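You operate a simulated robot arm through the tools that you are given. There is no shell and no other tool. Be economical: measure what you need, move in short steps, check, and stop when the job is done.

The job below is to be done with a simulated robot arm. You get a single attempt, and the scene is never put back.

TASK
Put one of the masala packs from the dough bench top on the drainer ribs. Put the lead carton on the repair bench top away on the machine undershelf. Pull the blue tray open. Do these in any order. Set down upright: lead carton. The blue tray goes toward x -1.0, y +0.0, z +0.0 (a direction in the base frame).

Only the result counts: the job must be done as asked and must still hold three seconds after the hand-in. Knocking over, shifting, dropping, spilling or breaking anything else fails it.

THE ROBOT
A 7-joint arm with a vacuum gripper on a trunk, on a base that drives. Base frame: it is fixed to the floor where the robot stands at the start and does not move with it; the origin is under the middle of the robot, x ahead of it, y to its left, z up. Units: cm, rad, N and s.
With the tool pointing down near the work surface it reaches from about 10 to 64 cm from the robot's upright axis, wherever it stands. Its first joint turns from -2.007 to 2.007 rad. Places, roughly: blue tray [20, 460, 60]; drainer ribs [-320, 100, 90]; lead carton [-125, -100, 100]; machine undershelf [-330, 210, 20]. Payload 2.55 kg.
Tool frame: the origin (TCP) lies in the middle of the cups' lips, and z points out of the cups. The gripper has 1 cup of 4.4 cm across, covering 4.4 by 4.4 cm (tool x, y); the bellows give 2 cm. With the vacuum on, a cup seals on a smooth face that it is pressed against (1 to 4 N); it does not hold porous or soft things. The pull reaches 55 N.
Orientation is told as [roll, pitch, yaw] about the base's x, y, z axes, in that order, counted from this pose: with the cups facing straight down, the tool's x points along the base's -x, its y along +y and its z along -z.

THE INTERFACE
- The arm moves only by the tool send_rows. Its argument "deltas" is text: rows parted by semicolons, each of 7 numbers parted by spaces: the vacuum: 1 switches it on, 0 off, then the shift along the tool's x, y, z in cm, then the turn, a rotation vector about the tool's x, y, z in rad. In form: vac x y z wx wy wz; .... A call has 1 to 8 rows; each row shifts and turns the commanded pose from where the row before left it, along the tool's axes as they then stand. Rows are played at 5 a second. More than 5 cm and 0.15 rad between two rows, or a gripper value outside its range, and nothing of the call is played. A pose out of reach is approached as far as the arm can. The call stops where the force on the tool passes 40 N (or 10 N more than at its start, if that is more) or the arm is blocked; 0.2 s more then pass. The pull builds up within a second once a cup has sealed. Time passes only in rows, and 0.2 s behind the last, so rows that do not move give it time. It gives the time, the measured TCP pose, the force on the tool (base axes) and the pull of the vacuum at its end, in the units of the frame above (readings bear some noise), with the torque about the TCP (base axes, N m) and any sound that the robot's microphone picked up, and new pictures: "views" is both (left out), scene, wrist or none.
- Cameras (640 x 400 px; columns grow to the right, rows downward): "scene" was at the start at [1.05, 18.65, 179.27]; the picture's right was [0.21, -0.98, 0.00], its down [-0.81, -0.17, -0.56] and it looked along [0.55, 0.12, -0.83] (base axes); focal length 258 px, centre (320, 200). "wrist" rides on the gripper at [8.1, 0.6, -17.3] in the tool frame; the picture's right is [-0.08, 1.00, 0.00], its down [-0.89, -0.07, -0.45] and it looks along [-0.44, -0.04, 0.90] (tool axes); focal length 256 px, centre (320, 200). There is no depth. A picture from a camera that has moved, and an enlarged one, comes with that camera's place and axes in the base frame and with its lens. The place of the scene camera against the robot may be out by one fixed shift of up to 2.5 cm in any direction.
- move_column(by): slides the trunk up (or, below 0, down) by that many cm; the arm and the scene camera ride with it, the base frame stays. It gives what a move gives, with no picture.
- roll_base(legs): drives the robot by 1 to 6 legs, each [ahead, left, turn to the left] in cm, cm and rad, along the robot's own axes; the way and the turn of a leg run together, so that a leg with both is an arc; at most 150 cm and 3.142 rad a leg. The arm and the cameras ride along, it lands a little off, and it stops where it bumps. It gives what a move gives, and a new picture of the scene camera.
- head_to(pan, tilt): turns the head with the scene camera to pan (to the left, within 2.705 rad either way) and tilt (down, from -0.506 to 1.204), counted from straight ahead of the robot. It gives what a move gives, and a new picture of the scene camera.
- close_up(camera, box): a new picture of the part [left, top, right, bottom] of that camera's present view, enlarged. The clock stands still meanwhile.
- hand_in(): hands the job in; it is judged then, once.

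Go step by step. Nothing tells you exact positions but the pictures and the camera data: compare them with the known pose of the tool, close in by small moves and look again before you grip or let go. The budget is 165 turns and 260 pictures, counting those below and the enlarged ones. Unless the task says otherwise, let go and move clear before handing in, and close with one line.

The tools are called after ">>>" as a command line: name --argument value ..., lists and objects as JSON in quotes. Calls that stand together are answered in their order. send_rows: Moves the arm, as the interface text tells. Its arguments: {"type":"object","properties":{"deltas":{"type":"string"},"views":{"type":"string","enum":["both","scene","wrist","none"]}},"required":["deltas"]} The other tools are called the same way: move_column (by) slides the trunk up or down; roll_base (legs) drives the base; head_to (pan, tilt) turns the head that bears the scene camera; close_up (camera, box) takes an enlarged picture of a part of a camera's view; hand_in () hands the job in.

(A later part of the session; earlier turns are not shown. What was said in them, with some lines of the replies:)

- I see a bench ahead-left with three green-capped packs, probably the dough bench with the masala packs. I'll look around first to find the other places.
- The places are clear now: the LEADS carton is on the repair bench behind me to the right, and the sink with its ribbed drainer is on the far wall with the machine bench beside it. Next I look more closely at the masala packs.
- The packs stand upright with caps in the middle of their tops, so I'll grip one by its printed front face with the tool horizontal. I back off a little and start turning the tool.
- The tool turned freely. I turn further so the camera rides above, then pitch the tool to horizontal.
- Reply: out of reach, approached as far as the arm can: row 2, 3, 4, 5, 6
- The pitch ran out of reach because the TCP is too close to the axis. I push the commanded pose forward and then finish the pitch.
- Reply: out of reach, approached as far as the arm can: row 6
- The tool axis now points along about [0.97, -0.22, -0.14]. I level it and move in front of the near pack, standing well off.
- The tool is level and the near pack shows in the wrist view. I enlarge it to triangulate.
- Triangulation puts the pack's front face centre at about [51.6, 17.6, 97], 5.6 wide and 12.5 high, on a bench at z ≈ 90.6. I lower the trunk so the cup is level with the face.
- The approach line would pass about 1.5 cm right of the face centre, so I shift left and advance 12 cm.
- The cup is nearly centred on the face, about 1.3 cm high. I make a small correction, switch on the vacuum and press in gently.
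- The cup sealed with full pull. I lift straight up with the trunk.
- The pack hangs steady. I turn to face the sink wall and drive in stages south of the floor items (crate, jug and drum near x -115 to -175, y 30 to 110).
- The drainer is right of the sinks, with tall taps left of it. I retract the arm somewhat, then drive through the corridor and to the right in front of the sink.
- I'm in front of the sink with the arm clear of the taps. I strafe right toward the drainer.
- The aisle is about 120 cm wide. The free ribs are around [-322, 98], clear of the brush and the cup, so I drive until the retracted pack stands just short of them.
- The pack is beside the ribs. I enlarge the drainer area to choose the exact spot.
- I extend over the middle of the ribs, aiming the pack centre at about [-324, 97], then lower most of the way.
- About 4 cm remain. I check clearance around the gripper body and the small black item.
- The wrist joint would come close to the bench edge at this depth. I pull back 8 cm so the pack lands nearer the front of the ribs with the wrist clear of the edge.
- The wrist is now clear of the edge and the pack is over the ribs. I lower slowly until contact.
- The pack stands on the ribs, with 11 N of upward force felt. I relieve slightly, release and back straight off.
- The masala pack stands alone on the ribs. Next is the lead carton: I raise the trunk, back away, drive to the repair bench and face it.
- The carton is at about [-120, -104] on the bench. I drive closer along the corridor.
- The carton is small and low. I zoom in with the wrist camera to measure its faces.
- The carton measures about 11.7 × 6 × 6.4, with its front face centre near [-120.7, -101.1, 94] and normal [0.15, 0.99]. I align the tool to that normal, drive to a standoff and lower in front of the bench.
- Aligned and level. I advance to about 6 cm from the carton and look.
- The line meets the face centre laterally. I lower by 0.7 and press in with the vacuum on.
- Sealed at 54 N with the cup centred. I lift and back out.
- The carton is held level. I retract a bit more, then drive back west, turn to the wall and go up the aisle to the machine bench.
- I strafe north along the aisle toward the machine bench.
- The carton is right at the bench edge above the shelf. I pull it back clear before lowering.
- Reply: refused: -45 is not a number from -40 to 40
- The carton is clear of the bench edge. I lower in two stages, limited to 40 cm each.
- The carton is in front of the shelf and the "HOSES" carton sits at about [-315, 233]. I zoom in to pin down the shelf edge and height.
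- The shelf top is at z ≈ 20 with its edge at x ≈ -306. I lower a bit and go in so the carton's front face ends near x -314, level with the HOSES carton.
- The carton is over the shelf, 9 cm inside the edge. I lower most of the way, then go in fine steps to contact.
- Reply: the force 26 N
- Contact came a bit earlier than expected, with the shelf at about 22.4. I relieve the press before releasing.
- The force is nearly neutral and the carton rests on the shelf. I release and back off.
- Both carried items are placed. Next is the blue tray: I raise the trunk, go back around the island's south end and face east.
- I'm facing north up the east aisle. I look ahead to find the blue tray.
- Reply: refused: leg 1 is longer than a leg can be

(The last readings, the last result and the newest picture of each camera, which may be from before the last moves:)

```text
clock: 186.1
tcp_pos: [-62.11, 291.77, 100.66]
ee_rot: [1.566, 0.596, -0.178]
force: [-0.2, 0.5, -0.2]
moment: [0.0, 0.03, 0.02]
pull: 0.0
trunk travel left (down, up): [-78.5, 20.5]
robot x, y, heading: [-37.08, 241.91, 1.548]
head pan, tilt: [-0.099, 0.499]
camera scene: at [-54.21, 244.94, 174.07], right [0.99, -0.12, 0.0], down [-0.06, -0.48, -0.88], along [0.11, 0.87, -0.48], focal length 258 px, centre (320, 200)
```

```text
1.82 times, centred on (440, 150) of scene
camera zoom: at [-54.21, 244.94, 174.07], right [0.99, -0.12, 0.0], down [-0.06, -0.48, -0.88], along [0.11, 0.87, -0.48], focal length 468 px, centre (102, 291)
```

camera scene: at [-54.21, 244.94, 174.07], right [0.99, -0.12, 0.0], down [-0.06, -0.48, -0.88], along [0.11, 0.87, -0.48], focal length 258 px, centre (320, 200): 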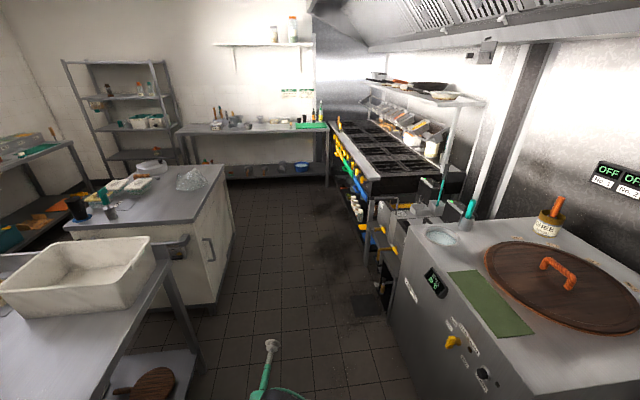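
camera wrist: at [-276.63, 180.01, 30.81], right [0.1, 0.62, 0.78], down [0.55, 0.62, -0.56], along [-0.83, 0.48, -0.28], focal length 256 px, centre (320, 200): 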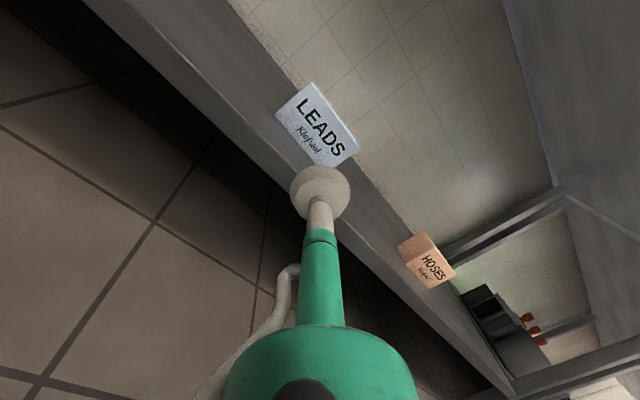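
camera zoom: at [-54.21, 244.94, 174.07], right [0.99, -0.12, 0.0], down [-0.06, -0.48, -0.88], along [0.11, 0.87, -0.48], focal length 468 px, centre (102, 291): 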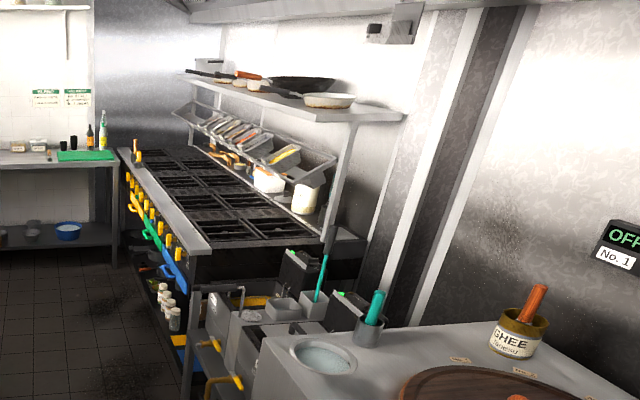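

The range front has yellow, green and blue trays with handles; the blue one is near [20, 460]. I drive up, turn east and look at it.

>>> roll_base --legs '[[100, 12, 0], [90, 11, 0], [0, 0, -1.55]]'

>>> head_to --pan 0.0 --tilt 0.75

```text
clock: 199.3
tcp_pos: [-6.57, 458.74, 100.57]
ee_rot: [1.567, 0.597, -1.712]
force: [0.0, 0.0, 0.6]
moment: [0.02, -0.01, 0.02]
pull: 0.0
trunk travel left (down, up): [-78.5, 20.5]
robot x, y, heading: [-55.12, 432.49, 0.014]
head pan, tilt: [-0.099, 0.499]
camera scene: at [-52.32, 448.67, 174.07], right [-0.08, -1.0, 0.0], down [-0.48, 0.04, -0.88], along [0.87, -0.07, -0.48], focal length 258 px, centre (320, 200)
```

scene: 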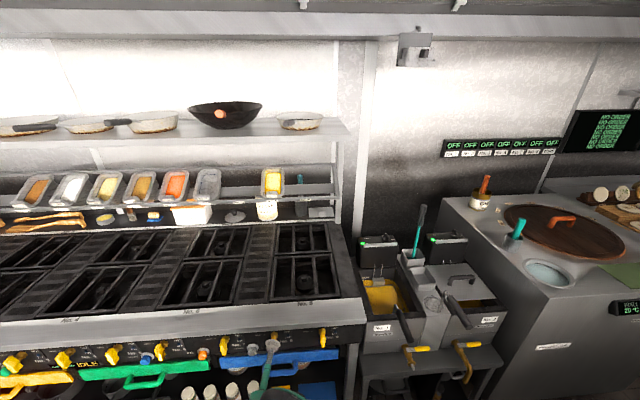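

```text
clock: 200.1
tcp_pos: [-6.54, 458.83, 100.65]
ee_rot: [1.569, 0.596, -1.712]
force: [0.9, 0.3, -0.8]
moment: [0.0, 0.02, 0.02]
pull: 0.0
trunk travel left (down, up): [-78.5, 20.5]
robot x, y, heading: [-55.36, 432.5, 0.012]
head pan, tilt: [0.0, 0.75]
camera scene: at [-53.1, 449.56, 171.88], right [0.01, -1.0, 0.0], down [-0.68, -0.01, -0.73], along [0.73, 0.01, -0.68], focal length 258 px, centre (320, 200)
```

scene: 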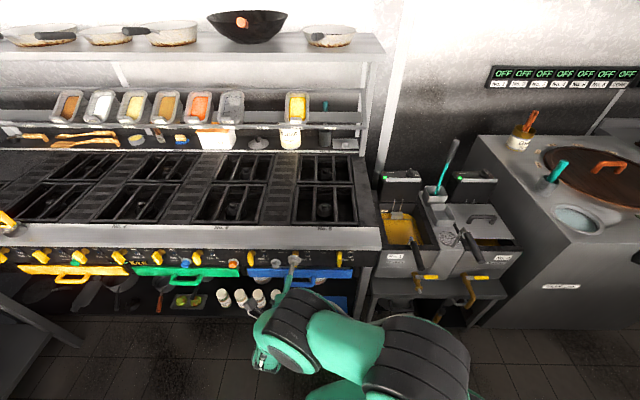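

The arm hides the blue tray front. I back off a little, lower to tray height and use the wrist camera.

>>> roll_base --legs '[[-14, 0, 0]]'

>>> move_column --by -20

>>> send_rows --deltas "0 0 0 0 0 0 0" --views "both"

```text
clock: 201.4
tcp_pos: [-20.5, 458.69, 100.77]
ee_rot: [1.568, 0.596, -1.71]
force: [1.3, -0.9, 0.0]
moment: [-0.01, 0.03, 0.0]
pull: 0.0
trunk travel left (down, up): [-78.5, 20.5]
robot x, y, heading: [-69.05, 432.13, 0.017]
head pan, tilt: [0.0, 0.75]
camera scene: at [-67.28, 449.36, 171.87], right [0.02, -1.0, 0.0], down [-0.68, -0.01, -0.73], along [0.73, 0.01, -0.68], focal length 258 px, centre (320, 200)
```

scene: 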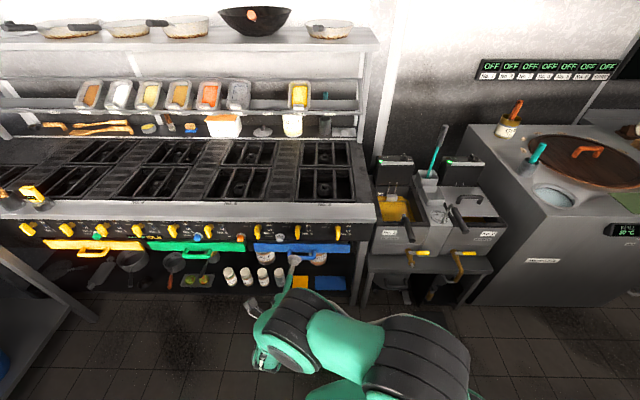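

```text
clock: 203.6
tcp_pos: [-20.43, 458.56, 80.77]
ee_rot: [1.569, 0.597, -1.711]
force: [-0.2, 0.8, 0.3]
moment: [0.01, -0.01, -0.01]
pull: 0.1
trunk travel left (down, up): [-58.5, 40.5]
robot x, y, heading: [-68.99, 431.77, 0.017]
head pan, tilt: [0.0, 0.75]
```

```text
clock: 204.0
tcp_pos: [-20.55, 458.71, 80.56]
ee_rot: [1.569, 0.597, -1.711]
force: [0.8, 0.4, 0.3]
moment: [-0.01, -0.02, 0.0]
pull: 0.1
trunk travel left (down, up): [-58.5, 40.5]
robot x, y, heading: [-69.05, 432.03, 0.011]
head pan, tilt: [0.0, 0.75]
camera scene: at [-67.12, 449.36, 151.87], right [0.02, -1.0, 0.0], down [-0.68, -0.01, -0.73], along [0.73, 0.01, -0.68], focal length 258 px, centre (320, 200)
camera wrist: at [-36.68, 467.34, 85.81], right [-0.08, -0.62, 0.78], down [-0.54, -0.63, -0.56], along [0.84, -0.47, -0.28], focal length 256 px, centre (320, 200)
```

scene: 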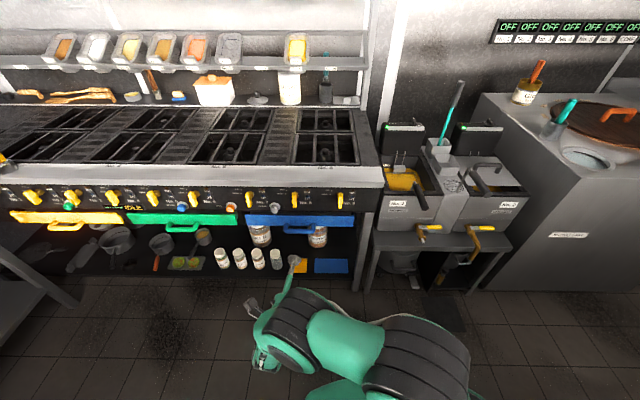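
wrist: 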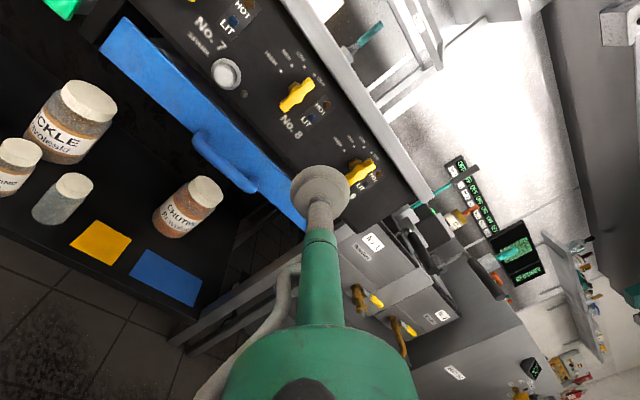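

The blue tray front is a flat plate with a bow handle in the middle. I zoom in to measure the flat parts beside the handle.

>>> close_up --camera "wrist" --box '[80, 0, 340, 240]'

>>> close_up --camera "scene" --box '[230, 180, 390, 280]'

```text
1.67 times, centred on (210, 120) of wrist
camera zoom: at [-36.68, 467.34, 85.81], right [-0.08, -0.62, 0.78], down [-0.54, -0.63, -0.56], along [0.84, -0.47, -0.28], focal length 427 px, centre (503, 333)
```

zoom: 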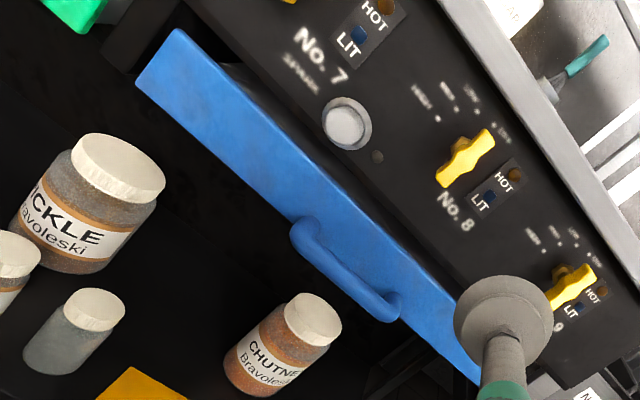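

```text
4.00 times, centred on (310, 230) of scene
camera zoom: at [-67.12, 449.36, 151.87], right [0.02, -1.0, 0.0], down [-0.68, -0.01, -0.73], along [0.73, 0.01, -0.68], focal length 1030 px, centre (360, 80)
```

zoom: 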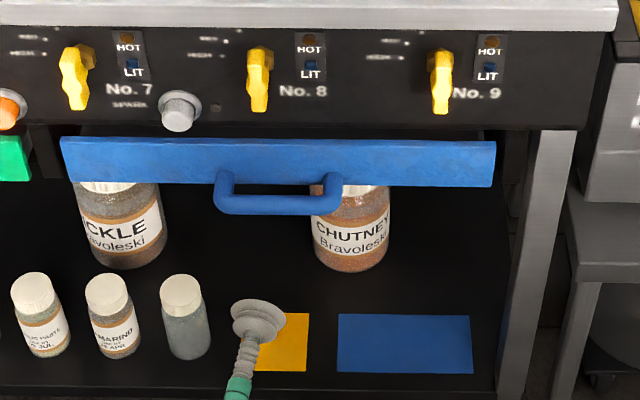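

The blue plate spans about y 437–484, z 62–68.6, at x ≈ 10, with the handle at y 453–467. I'll cup the flat part left of the handle at y ≈ 473, z ≈ 65.4, so I square the tool to +x and get into line.

>>> send_rows --deltas "0 0 0 0 0.079 0.116 0" --views "none"

>>> roll_base --legs '[[0, 14.3, -0.01]]'

>>> move_column --by -15.2

>>> send_rows --deltas "0 0 0 5 0 0 0;0 0 0 5 0 0 0;0 0 0 5 0 0 0;0 0 0 3 0 0 0;0 0 0 0 0 0 0" --views "both"

>>> close_up --camera "wrist" --box '[180, 40, 440, 240]'

```text
clock: 204.4
tcp_pos: [-20.46, 458.74, 80.63]
ee_rot: [1.568, 0.6, -1.57]
force: [0.2, 1.1, -0.3]
moment: [0.01, -0.03, 0.01]
pull: 0.0
trunk travel left (down, up): [-58.5, 40.5]
robot x, y, heading: [-69.38, 432.01, 0.017]
head pan, tilt: [0.0, 0.75]
```

```text
clock: 205.8
tcp_pos: [-20.41, 472.37, 80.62]
ee_rot: [1.567, 0.597, -1.581]
force: [0.0, 0.4, 0.2]
moment: [-0.01, 0.01, -0.05]
pull: 0.0
trunk travel left (down, up): [-58.5, 40.5]
robot x, y, heading: [-69.67, 446.38, 0.005]
head pan, tilt: [0.0, 0.75]
camera scene: at [-67.08, 463.65, 151.86], right [0.01, -1.0, 0.0], down [-0.68, 0.0, -0.73], along [0.73, 0.0, -0.68], focal length 258 px, centre (320, 200)
```

scene: 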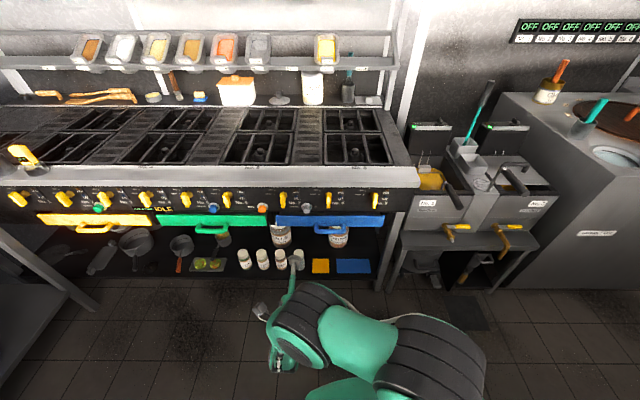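

```text
clock: 207.5
tcp_pos: [-20.39, 472.24, 65.55]
ee_rot: [1.569, 0.597, -1.58]
force: [-0.8, -0.8, -0.3]
moment: [0.0, -0.01, 0.01]
pull: 0.1
trunk travel left (down, up): [-43.3, 55.7]
robot x, y, heading: [-68.94, 446.46, 0.002]
head pan, tilt: [0.0, 0.75]
```

```text
clock: 208.7
tcp_pos: [-2.44, 471.91, 65.33]
ee_rot: [1.566, 0.598, -1.582]
force: [-0.6, -0.4, 0.2]
moment: [0.02, -0.01, 0.01]
pull: 0.0
trunk travel left (down, up): [-43.3, 55.7]
robot x, y, heading: [-69.3, 446.3, 0.008]
head pan, tilt: [0.0, 0.75]
camera scene: at [-67.07, 463.53, 136.67], right [0.01, -1.0, 0.0], down [-0.68, 0.0, -0.73], along [0.73, 0.0, -0.68], focal length 258 px, centre (320, 200)
camera wrist: at [-19.65, 478.47, 70.52], right [0.0, -0.63, 0.78], down [-0.45, -0.69, -0.56], along [0.89, -0.35, -0.28], focal length 256 px, centre (320, 200)
```

scene: 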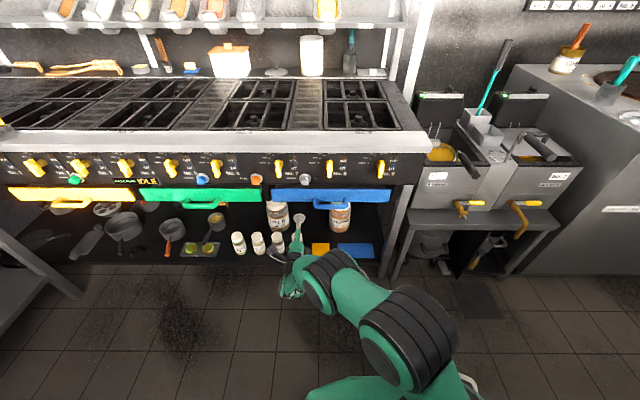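
wrist: 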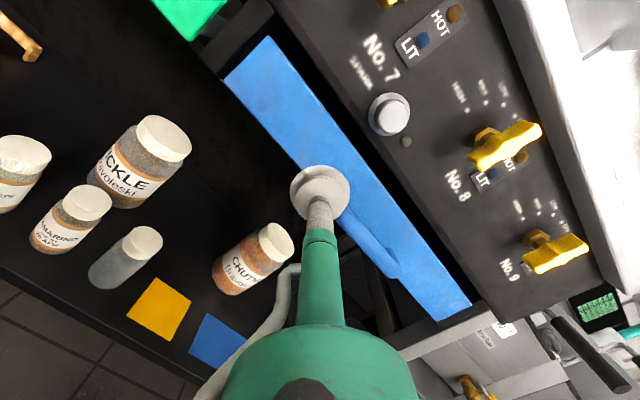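

```text
2.00 times, centred on (310, 140) of wrist
camera zoom: at [-19.65, 478.47, 70.52], right [0.0, -0.63, 0.78], down [-0.45, -0.69, -0.56], along [0.89, -0.35, -0.28], focal length 512 px, centre (340, 320)
```

zoom: 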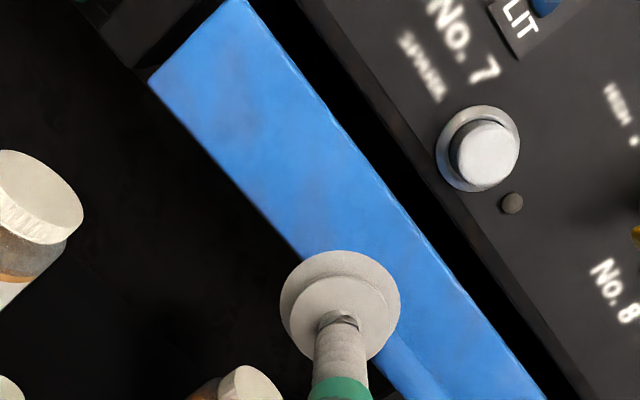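

Two wrist views agree: the plate is at x ≈ 10.8, z 62–68.3. I shift slightly left of the handle mount, advance with the vacuum on and press.

>>> send_rows --deltas "1 0.83 -0.56 0 0 0 0;1 0 0 4 0 0 0;1 0 0 4 0 0 0;1 0 0 3 0 0 0;1 0 0 1.2 0 0 0;1 0 0 0.6 0 0 0;1 0 0 0.4 0 0 0;1 0 0 0.3 0 0 0" --views "wrist"

```text
clock: 210.1
tcp_pos: [9.65, 472.88, 65.46]
ee_rot: [1.573, 0.598, -1.578]
force: [-20.5, -6.6, 10.5]
moment: [0.03, 0.04, 0.59]
pull: 54.8
trunk travel left (down, up): [-43.3, 55.7]
robot x, y, heading: [-69.45, 446.21, 0.001]
head pan, tilt: [0.0, 0.75]
stopped in row 6: the force on the tool passed its limit at 41 N (the readings are from after the stop); the commanded pose is now the measured one
camera wrist: at [-7.5, 479.44, 70.56], right [-0.01, -0.63, 0.78], down [-0.45, -0.69, -0.56], along [0.89, -0.36, -0.28], focal length 256 px, centre (320, 200)
```

wrist: 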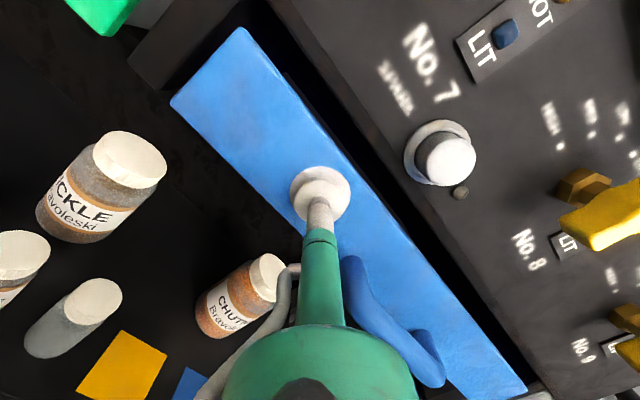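

Sealed on the tray front. I pull slowly toward -x.

>>> send_rows --deltas "1 0 0 -0.5 0 0 0;1 0 0 -0.7 0 0 0;1 0 0 -1 0 0 0;1 0 0 -1.5 0 0 0;1 0 0 -1.5 0 0 0;1 0 0 0 0 0 0" --views "wrist"

```text
clock: 211.5
tcp_pos: [4.7, 472.94, 65.46]
ee_rot: [1.573, 0.601, -1.58]
force: [1.6, -6.5, 15.9]
moment: [0.05, 0.13, 0.39]
pull: 54.7
trunk travel left (down, up): [-43.3, 55.7]
robot x, y, heading: [-69.55, 446.1, 0.0]
head pan, tilt: [0.0, 0.75]
camera wrist: at [-12.46, 479.45, 70.58], right [-0.01, -0.63, 0.78], down [-0.45, -0.69, -0.56], along [0.89, -0.36, -0.28], focal length 256 px, centre (320, 200)
```

wrist: 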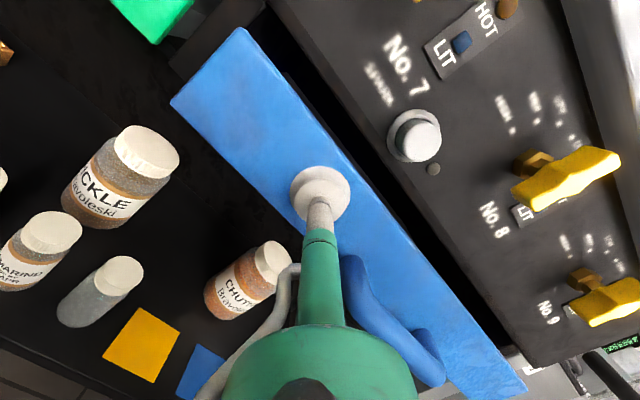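

The tray is sliding out. I keep pulling.

>>> send_rows --deltas "1 0.06 0.08 -1.5 0 0 0;1 0.06 0.08 -1.5 0 0 0;1 0 0 -1.5 0 0 0;1 0 0 -1.5 0 0 0;1 0 0 -1.5 0 0 0;1 0 0 -1.5 0 0 0;1 0 0 -1.5 0 0 0;1 0 0 0 0 0 0" --views "both"

```text
clock: 213.3
tcp_pos: [-5.83, 472.9, 65.53]
ee_rot: [1.563, 0.596, -1.585]
force: [0.3, -13.7, 10.4]
moment: [0.33, -0.1, 0.3]
pull: 55.0
trunk travel left (down, up): [-43.3, 55.7]
robot x, y, heading: [-69.7, 446.37, 0.005]
head pan, tilt: [0.0, 0.75]
camera scene: at [-67.35, 463.31, 136.7], right [0.01, -1.0, 0.0], down [-0.68, 0.0, -0.73], along [0.73, 0.01, -0.68], focal length 258 px, centre (320, 200)
camera wrist: at [-23.05, 479.46, 70.65], right [0.0, -0.63, 0.78], down [-0.46, -0.69, -0.56], along [0.89, -0.36, -0.28], focal length 256 px, centre (320, 200)
```

scene: 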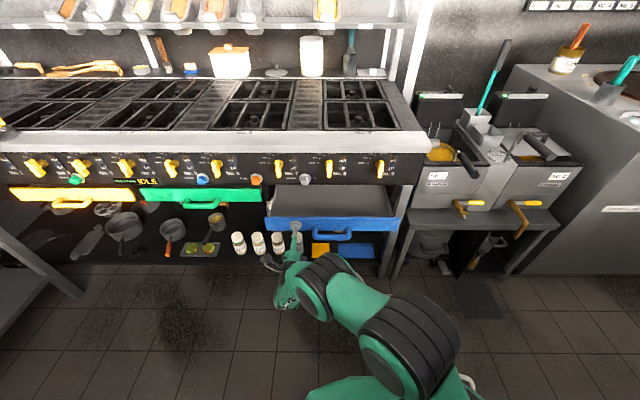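
wrist: 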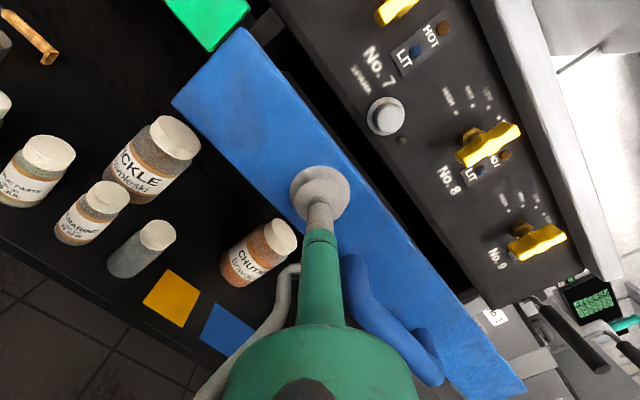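

The tray is 15 cm out and moving freely. I keep pulling with a small lateral relief.

>>> send_rows --deltas "1 -0.12 0.08 -1.5 0 0 0;1 0 0 -1.5 0 0 0;1 -0.06 0.04 -1.5 0 0 0;1 0 0 -1.5 0 0 0;1 0 0 -1.5 0 0 0;1 0 0 -1.5 0 0 0;1 0 0 -1.5 0 0 0;1 0 0 0 0 0 0" --views "scene"

```text
clock: 215.1
tcp_pos: [-16.33, 472.82, 65.49]
ee_rot: [1.566, 0.598, -1.583]
force: [-0.6, -6.3, 9.9]
moment: [-0.24, 0.07, 0.22]
pull: 54.8
trunk travel left (down, up): [-43.3, 55.7]
robot x, y, heading: [-69.39, 446.59, 0.003]
head pan, tilt: [0.0, 0.75]
camera scene: at [-67.33, 463.4, 136.69], right [0.01, -1.0, 0.0], down [-0.68, 0.0, -0.73], along [0.73, 0.0, -0.68], focal length 258 px, centre (320, 200)
```

scene: 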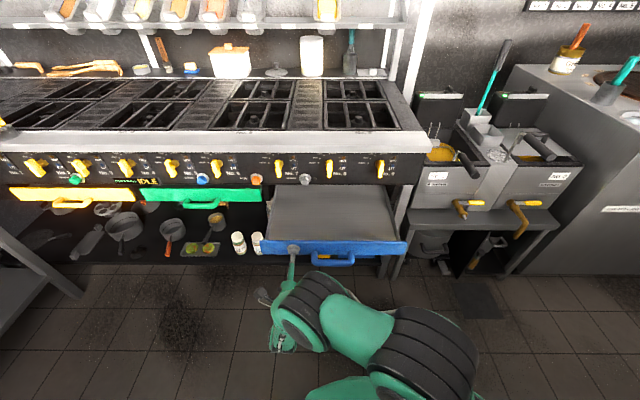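

It is 26 cm open with no end stop yet. I pull a few more centimetres with the arm.

>>> send_rows --deltas "1 0 0 -1.2 0 0 0;1 0 0 -1.2 0 0 0;1 0 0 -1.2 0 0 0;1 0 0 -1.2 0 0 0;1 0 0 -1.2 0 0 0;1 0 0 0 0 0 0" --views "both"

```text
clock: 216.2
tcp_pos: [-20.82, 473.06, 65.37]
ee_rot: [1.56, 0.604, -1.594]
force: [21.0, 1.9, -7.3]
moment: [0.07, -0.01, 0.2]
pull: 54.7
trunk travel left (down, up): [-43.3, 55.7]
robot x, y, heading: [-69.36, 445.94, 0.002]
head pan, tilt: [0.0, 0.75]
stopped in row 5: the force on the tool passed its limit at 54 N (the readings are from after the stop); the commanded pose is now the measured one
camera scene: at [-66.74, 463.61, 136.61], right [0.0, -1.0, 0.0], down [-0.68, 0.0, -0.73], along [0.73, 0.0, -0.68], focal length 258 px, centre (320, 200)
camera wrist: at [-37.86, 479.65, 70.7], right [0.0, -0.63, 0.77], down [-0.46, -0.69, -0.56], along [0.89, -0.36, -0.29], focal length 256 px, centre (320, 200)
```

scene: 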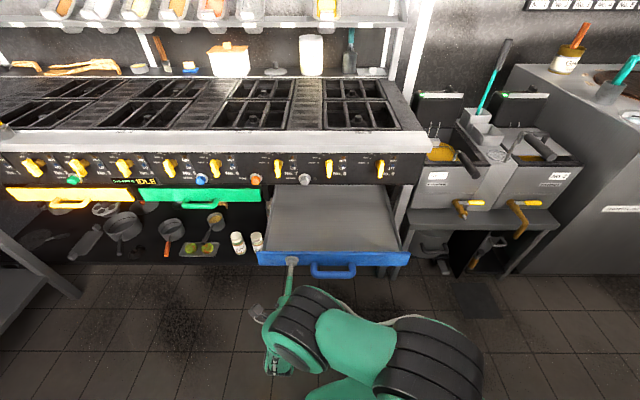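
wrist: 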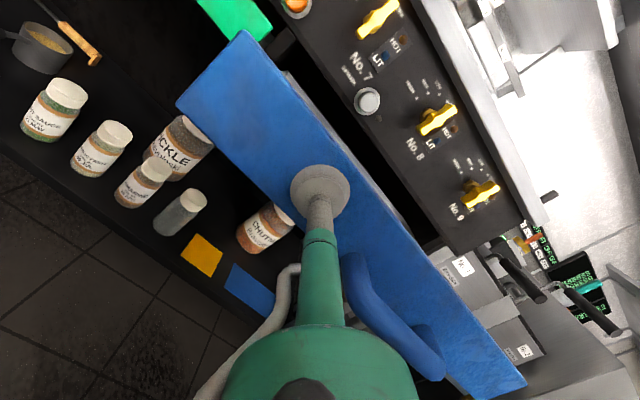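

The tray hit its end stop, about 30 cm open. I release and back away with the base.

>>> send_rows --deltas "0 0 0 0 0 0 0;0 0 0 0 0 0 0;0 0 0 0 0 0 0;0 0 0 0 0 0 0;0 0 0 0 0 0 0" --views "none"

>>> roll_base --legs '[[-10, 0, 0]]'

>>> send_rows --deltas "0 0 0 0 0 0 0;0 0 0 0 0 0 0" --views "wrist"

```text
clock: 217.4
tcp_pos: [-21.19, 473.05, 65.58]
ee_rot: [1.565, 0.606, -1.589]
force: [0.4, 0.3, 0.1]
moment: [0.01, -0.01, -0.01]
pull: 0.1
trunk travel left (down, up): [-43.3, 55.7]
robot x, y, heading: [-69.32, 445.97, 0.001]
head pan, tilt: [0.0, 0.75]
```

```text
clock: 218.6
tcp_pos: [-31.15, 473.09, 65.52]
ee_rot: [1.565, 0.605, -1.587]
force: [-0.3, 0.4, 0.2]
moment: [-0.03, 0.01, 0.01]
pull: 0.0
trunk travel left (down, up): [-43.3, 55.7]
robot x, y, heading: [-79.23, 446.66, 0.006]
head pan, tilt: [0.0, 0.75]
camera scene: at [-77.13, 463.47, 136.67], right [0.0, -1.0, 0.0], down [-0.68, 0.0, -0.73], along [0.73, 0.0, -0.68], focal length 258 px, centre (320, 200)
```

scene: 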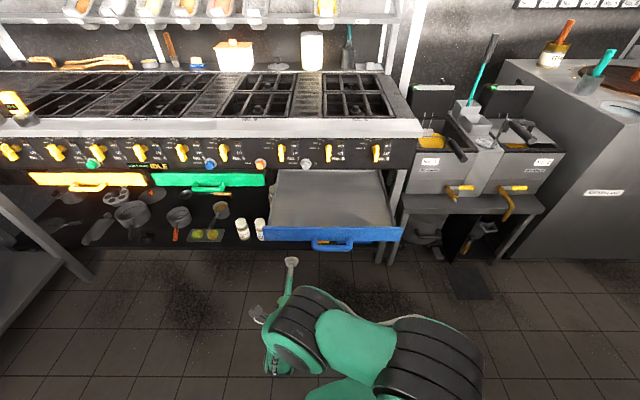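

```text
clock: 219.2
tcp_pos: [-31.11, 472.94, 65.67]
ee_rot: [1.566, 0.605, -1.585]
force: [-0.4, -0.6, 0.2]
moment: [-0.02, 0.01, 0.0]
pull: 0.0
trunk travel left (down, up): [-43.3, 55.7]
robot x, y, heading: [-79.39, 446.42, 0.004]
head pan, tilt: [0.0, 0.75]
camera wrist: at [-48.2, 479.6, 70.83], right [0.0, -0.63, 0.77], down [-0.46, -0.69, -0.56], along [0.89, -0.36, -0.29], focal length 256 px, centre (320, 200)
```

wrist: 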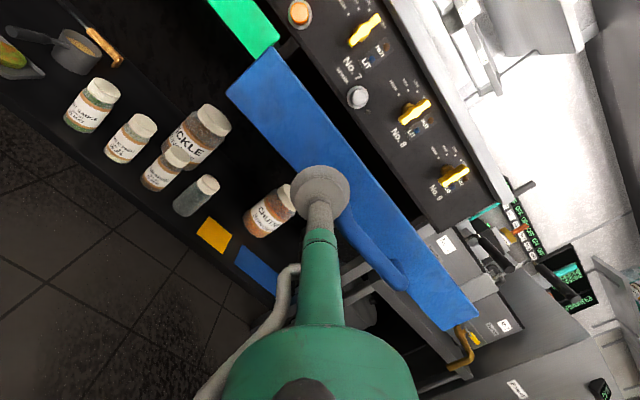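

The blue tray stays fully open and I am clear of it; the pack stands on the drainer ribs and the carton stands upright on the machine undershelf. I hand in.

>>> hand_in

```text
The job is handed in.
```

I finished all three jobs and handed in; the hand-in returned no verdict. One masala pack stands on the drainer ribs, the lead carton is upright on the machine undershelf, and the blue tray is pulled out about 30 cm to its end stop.
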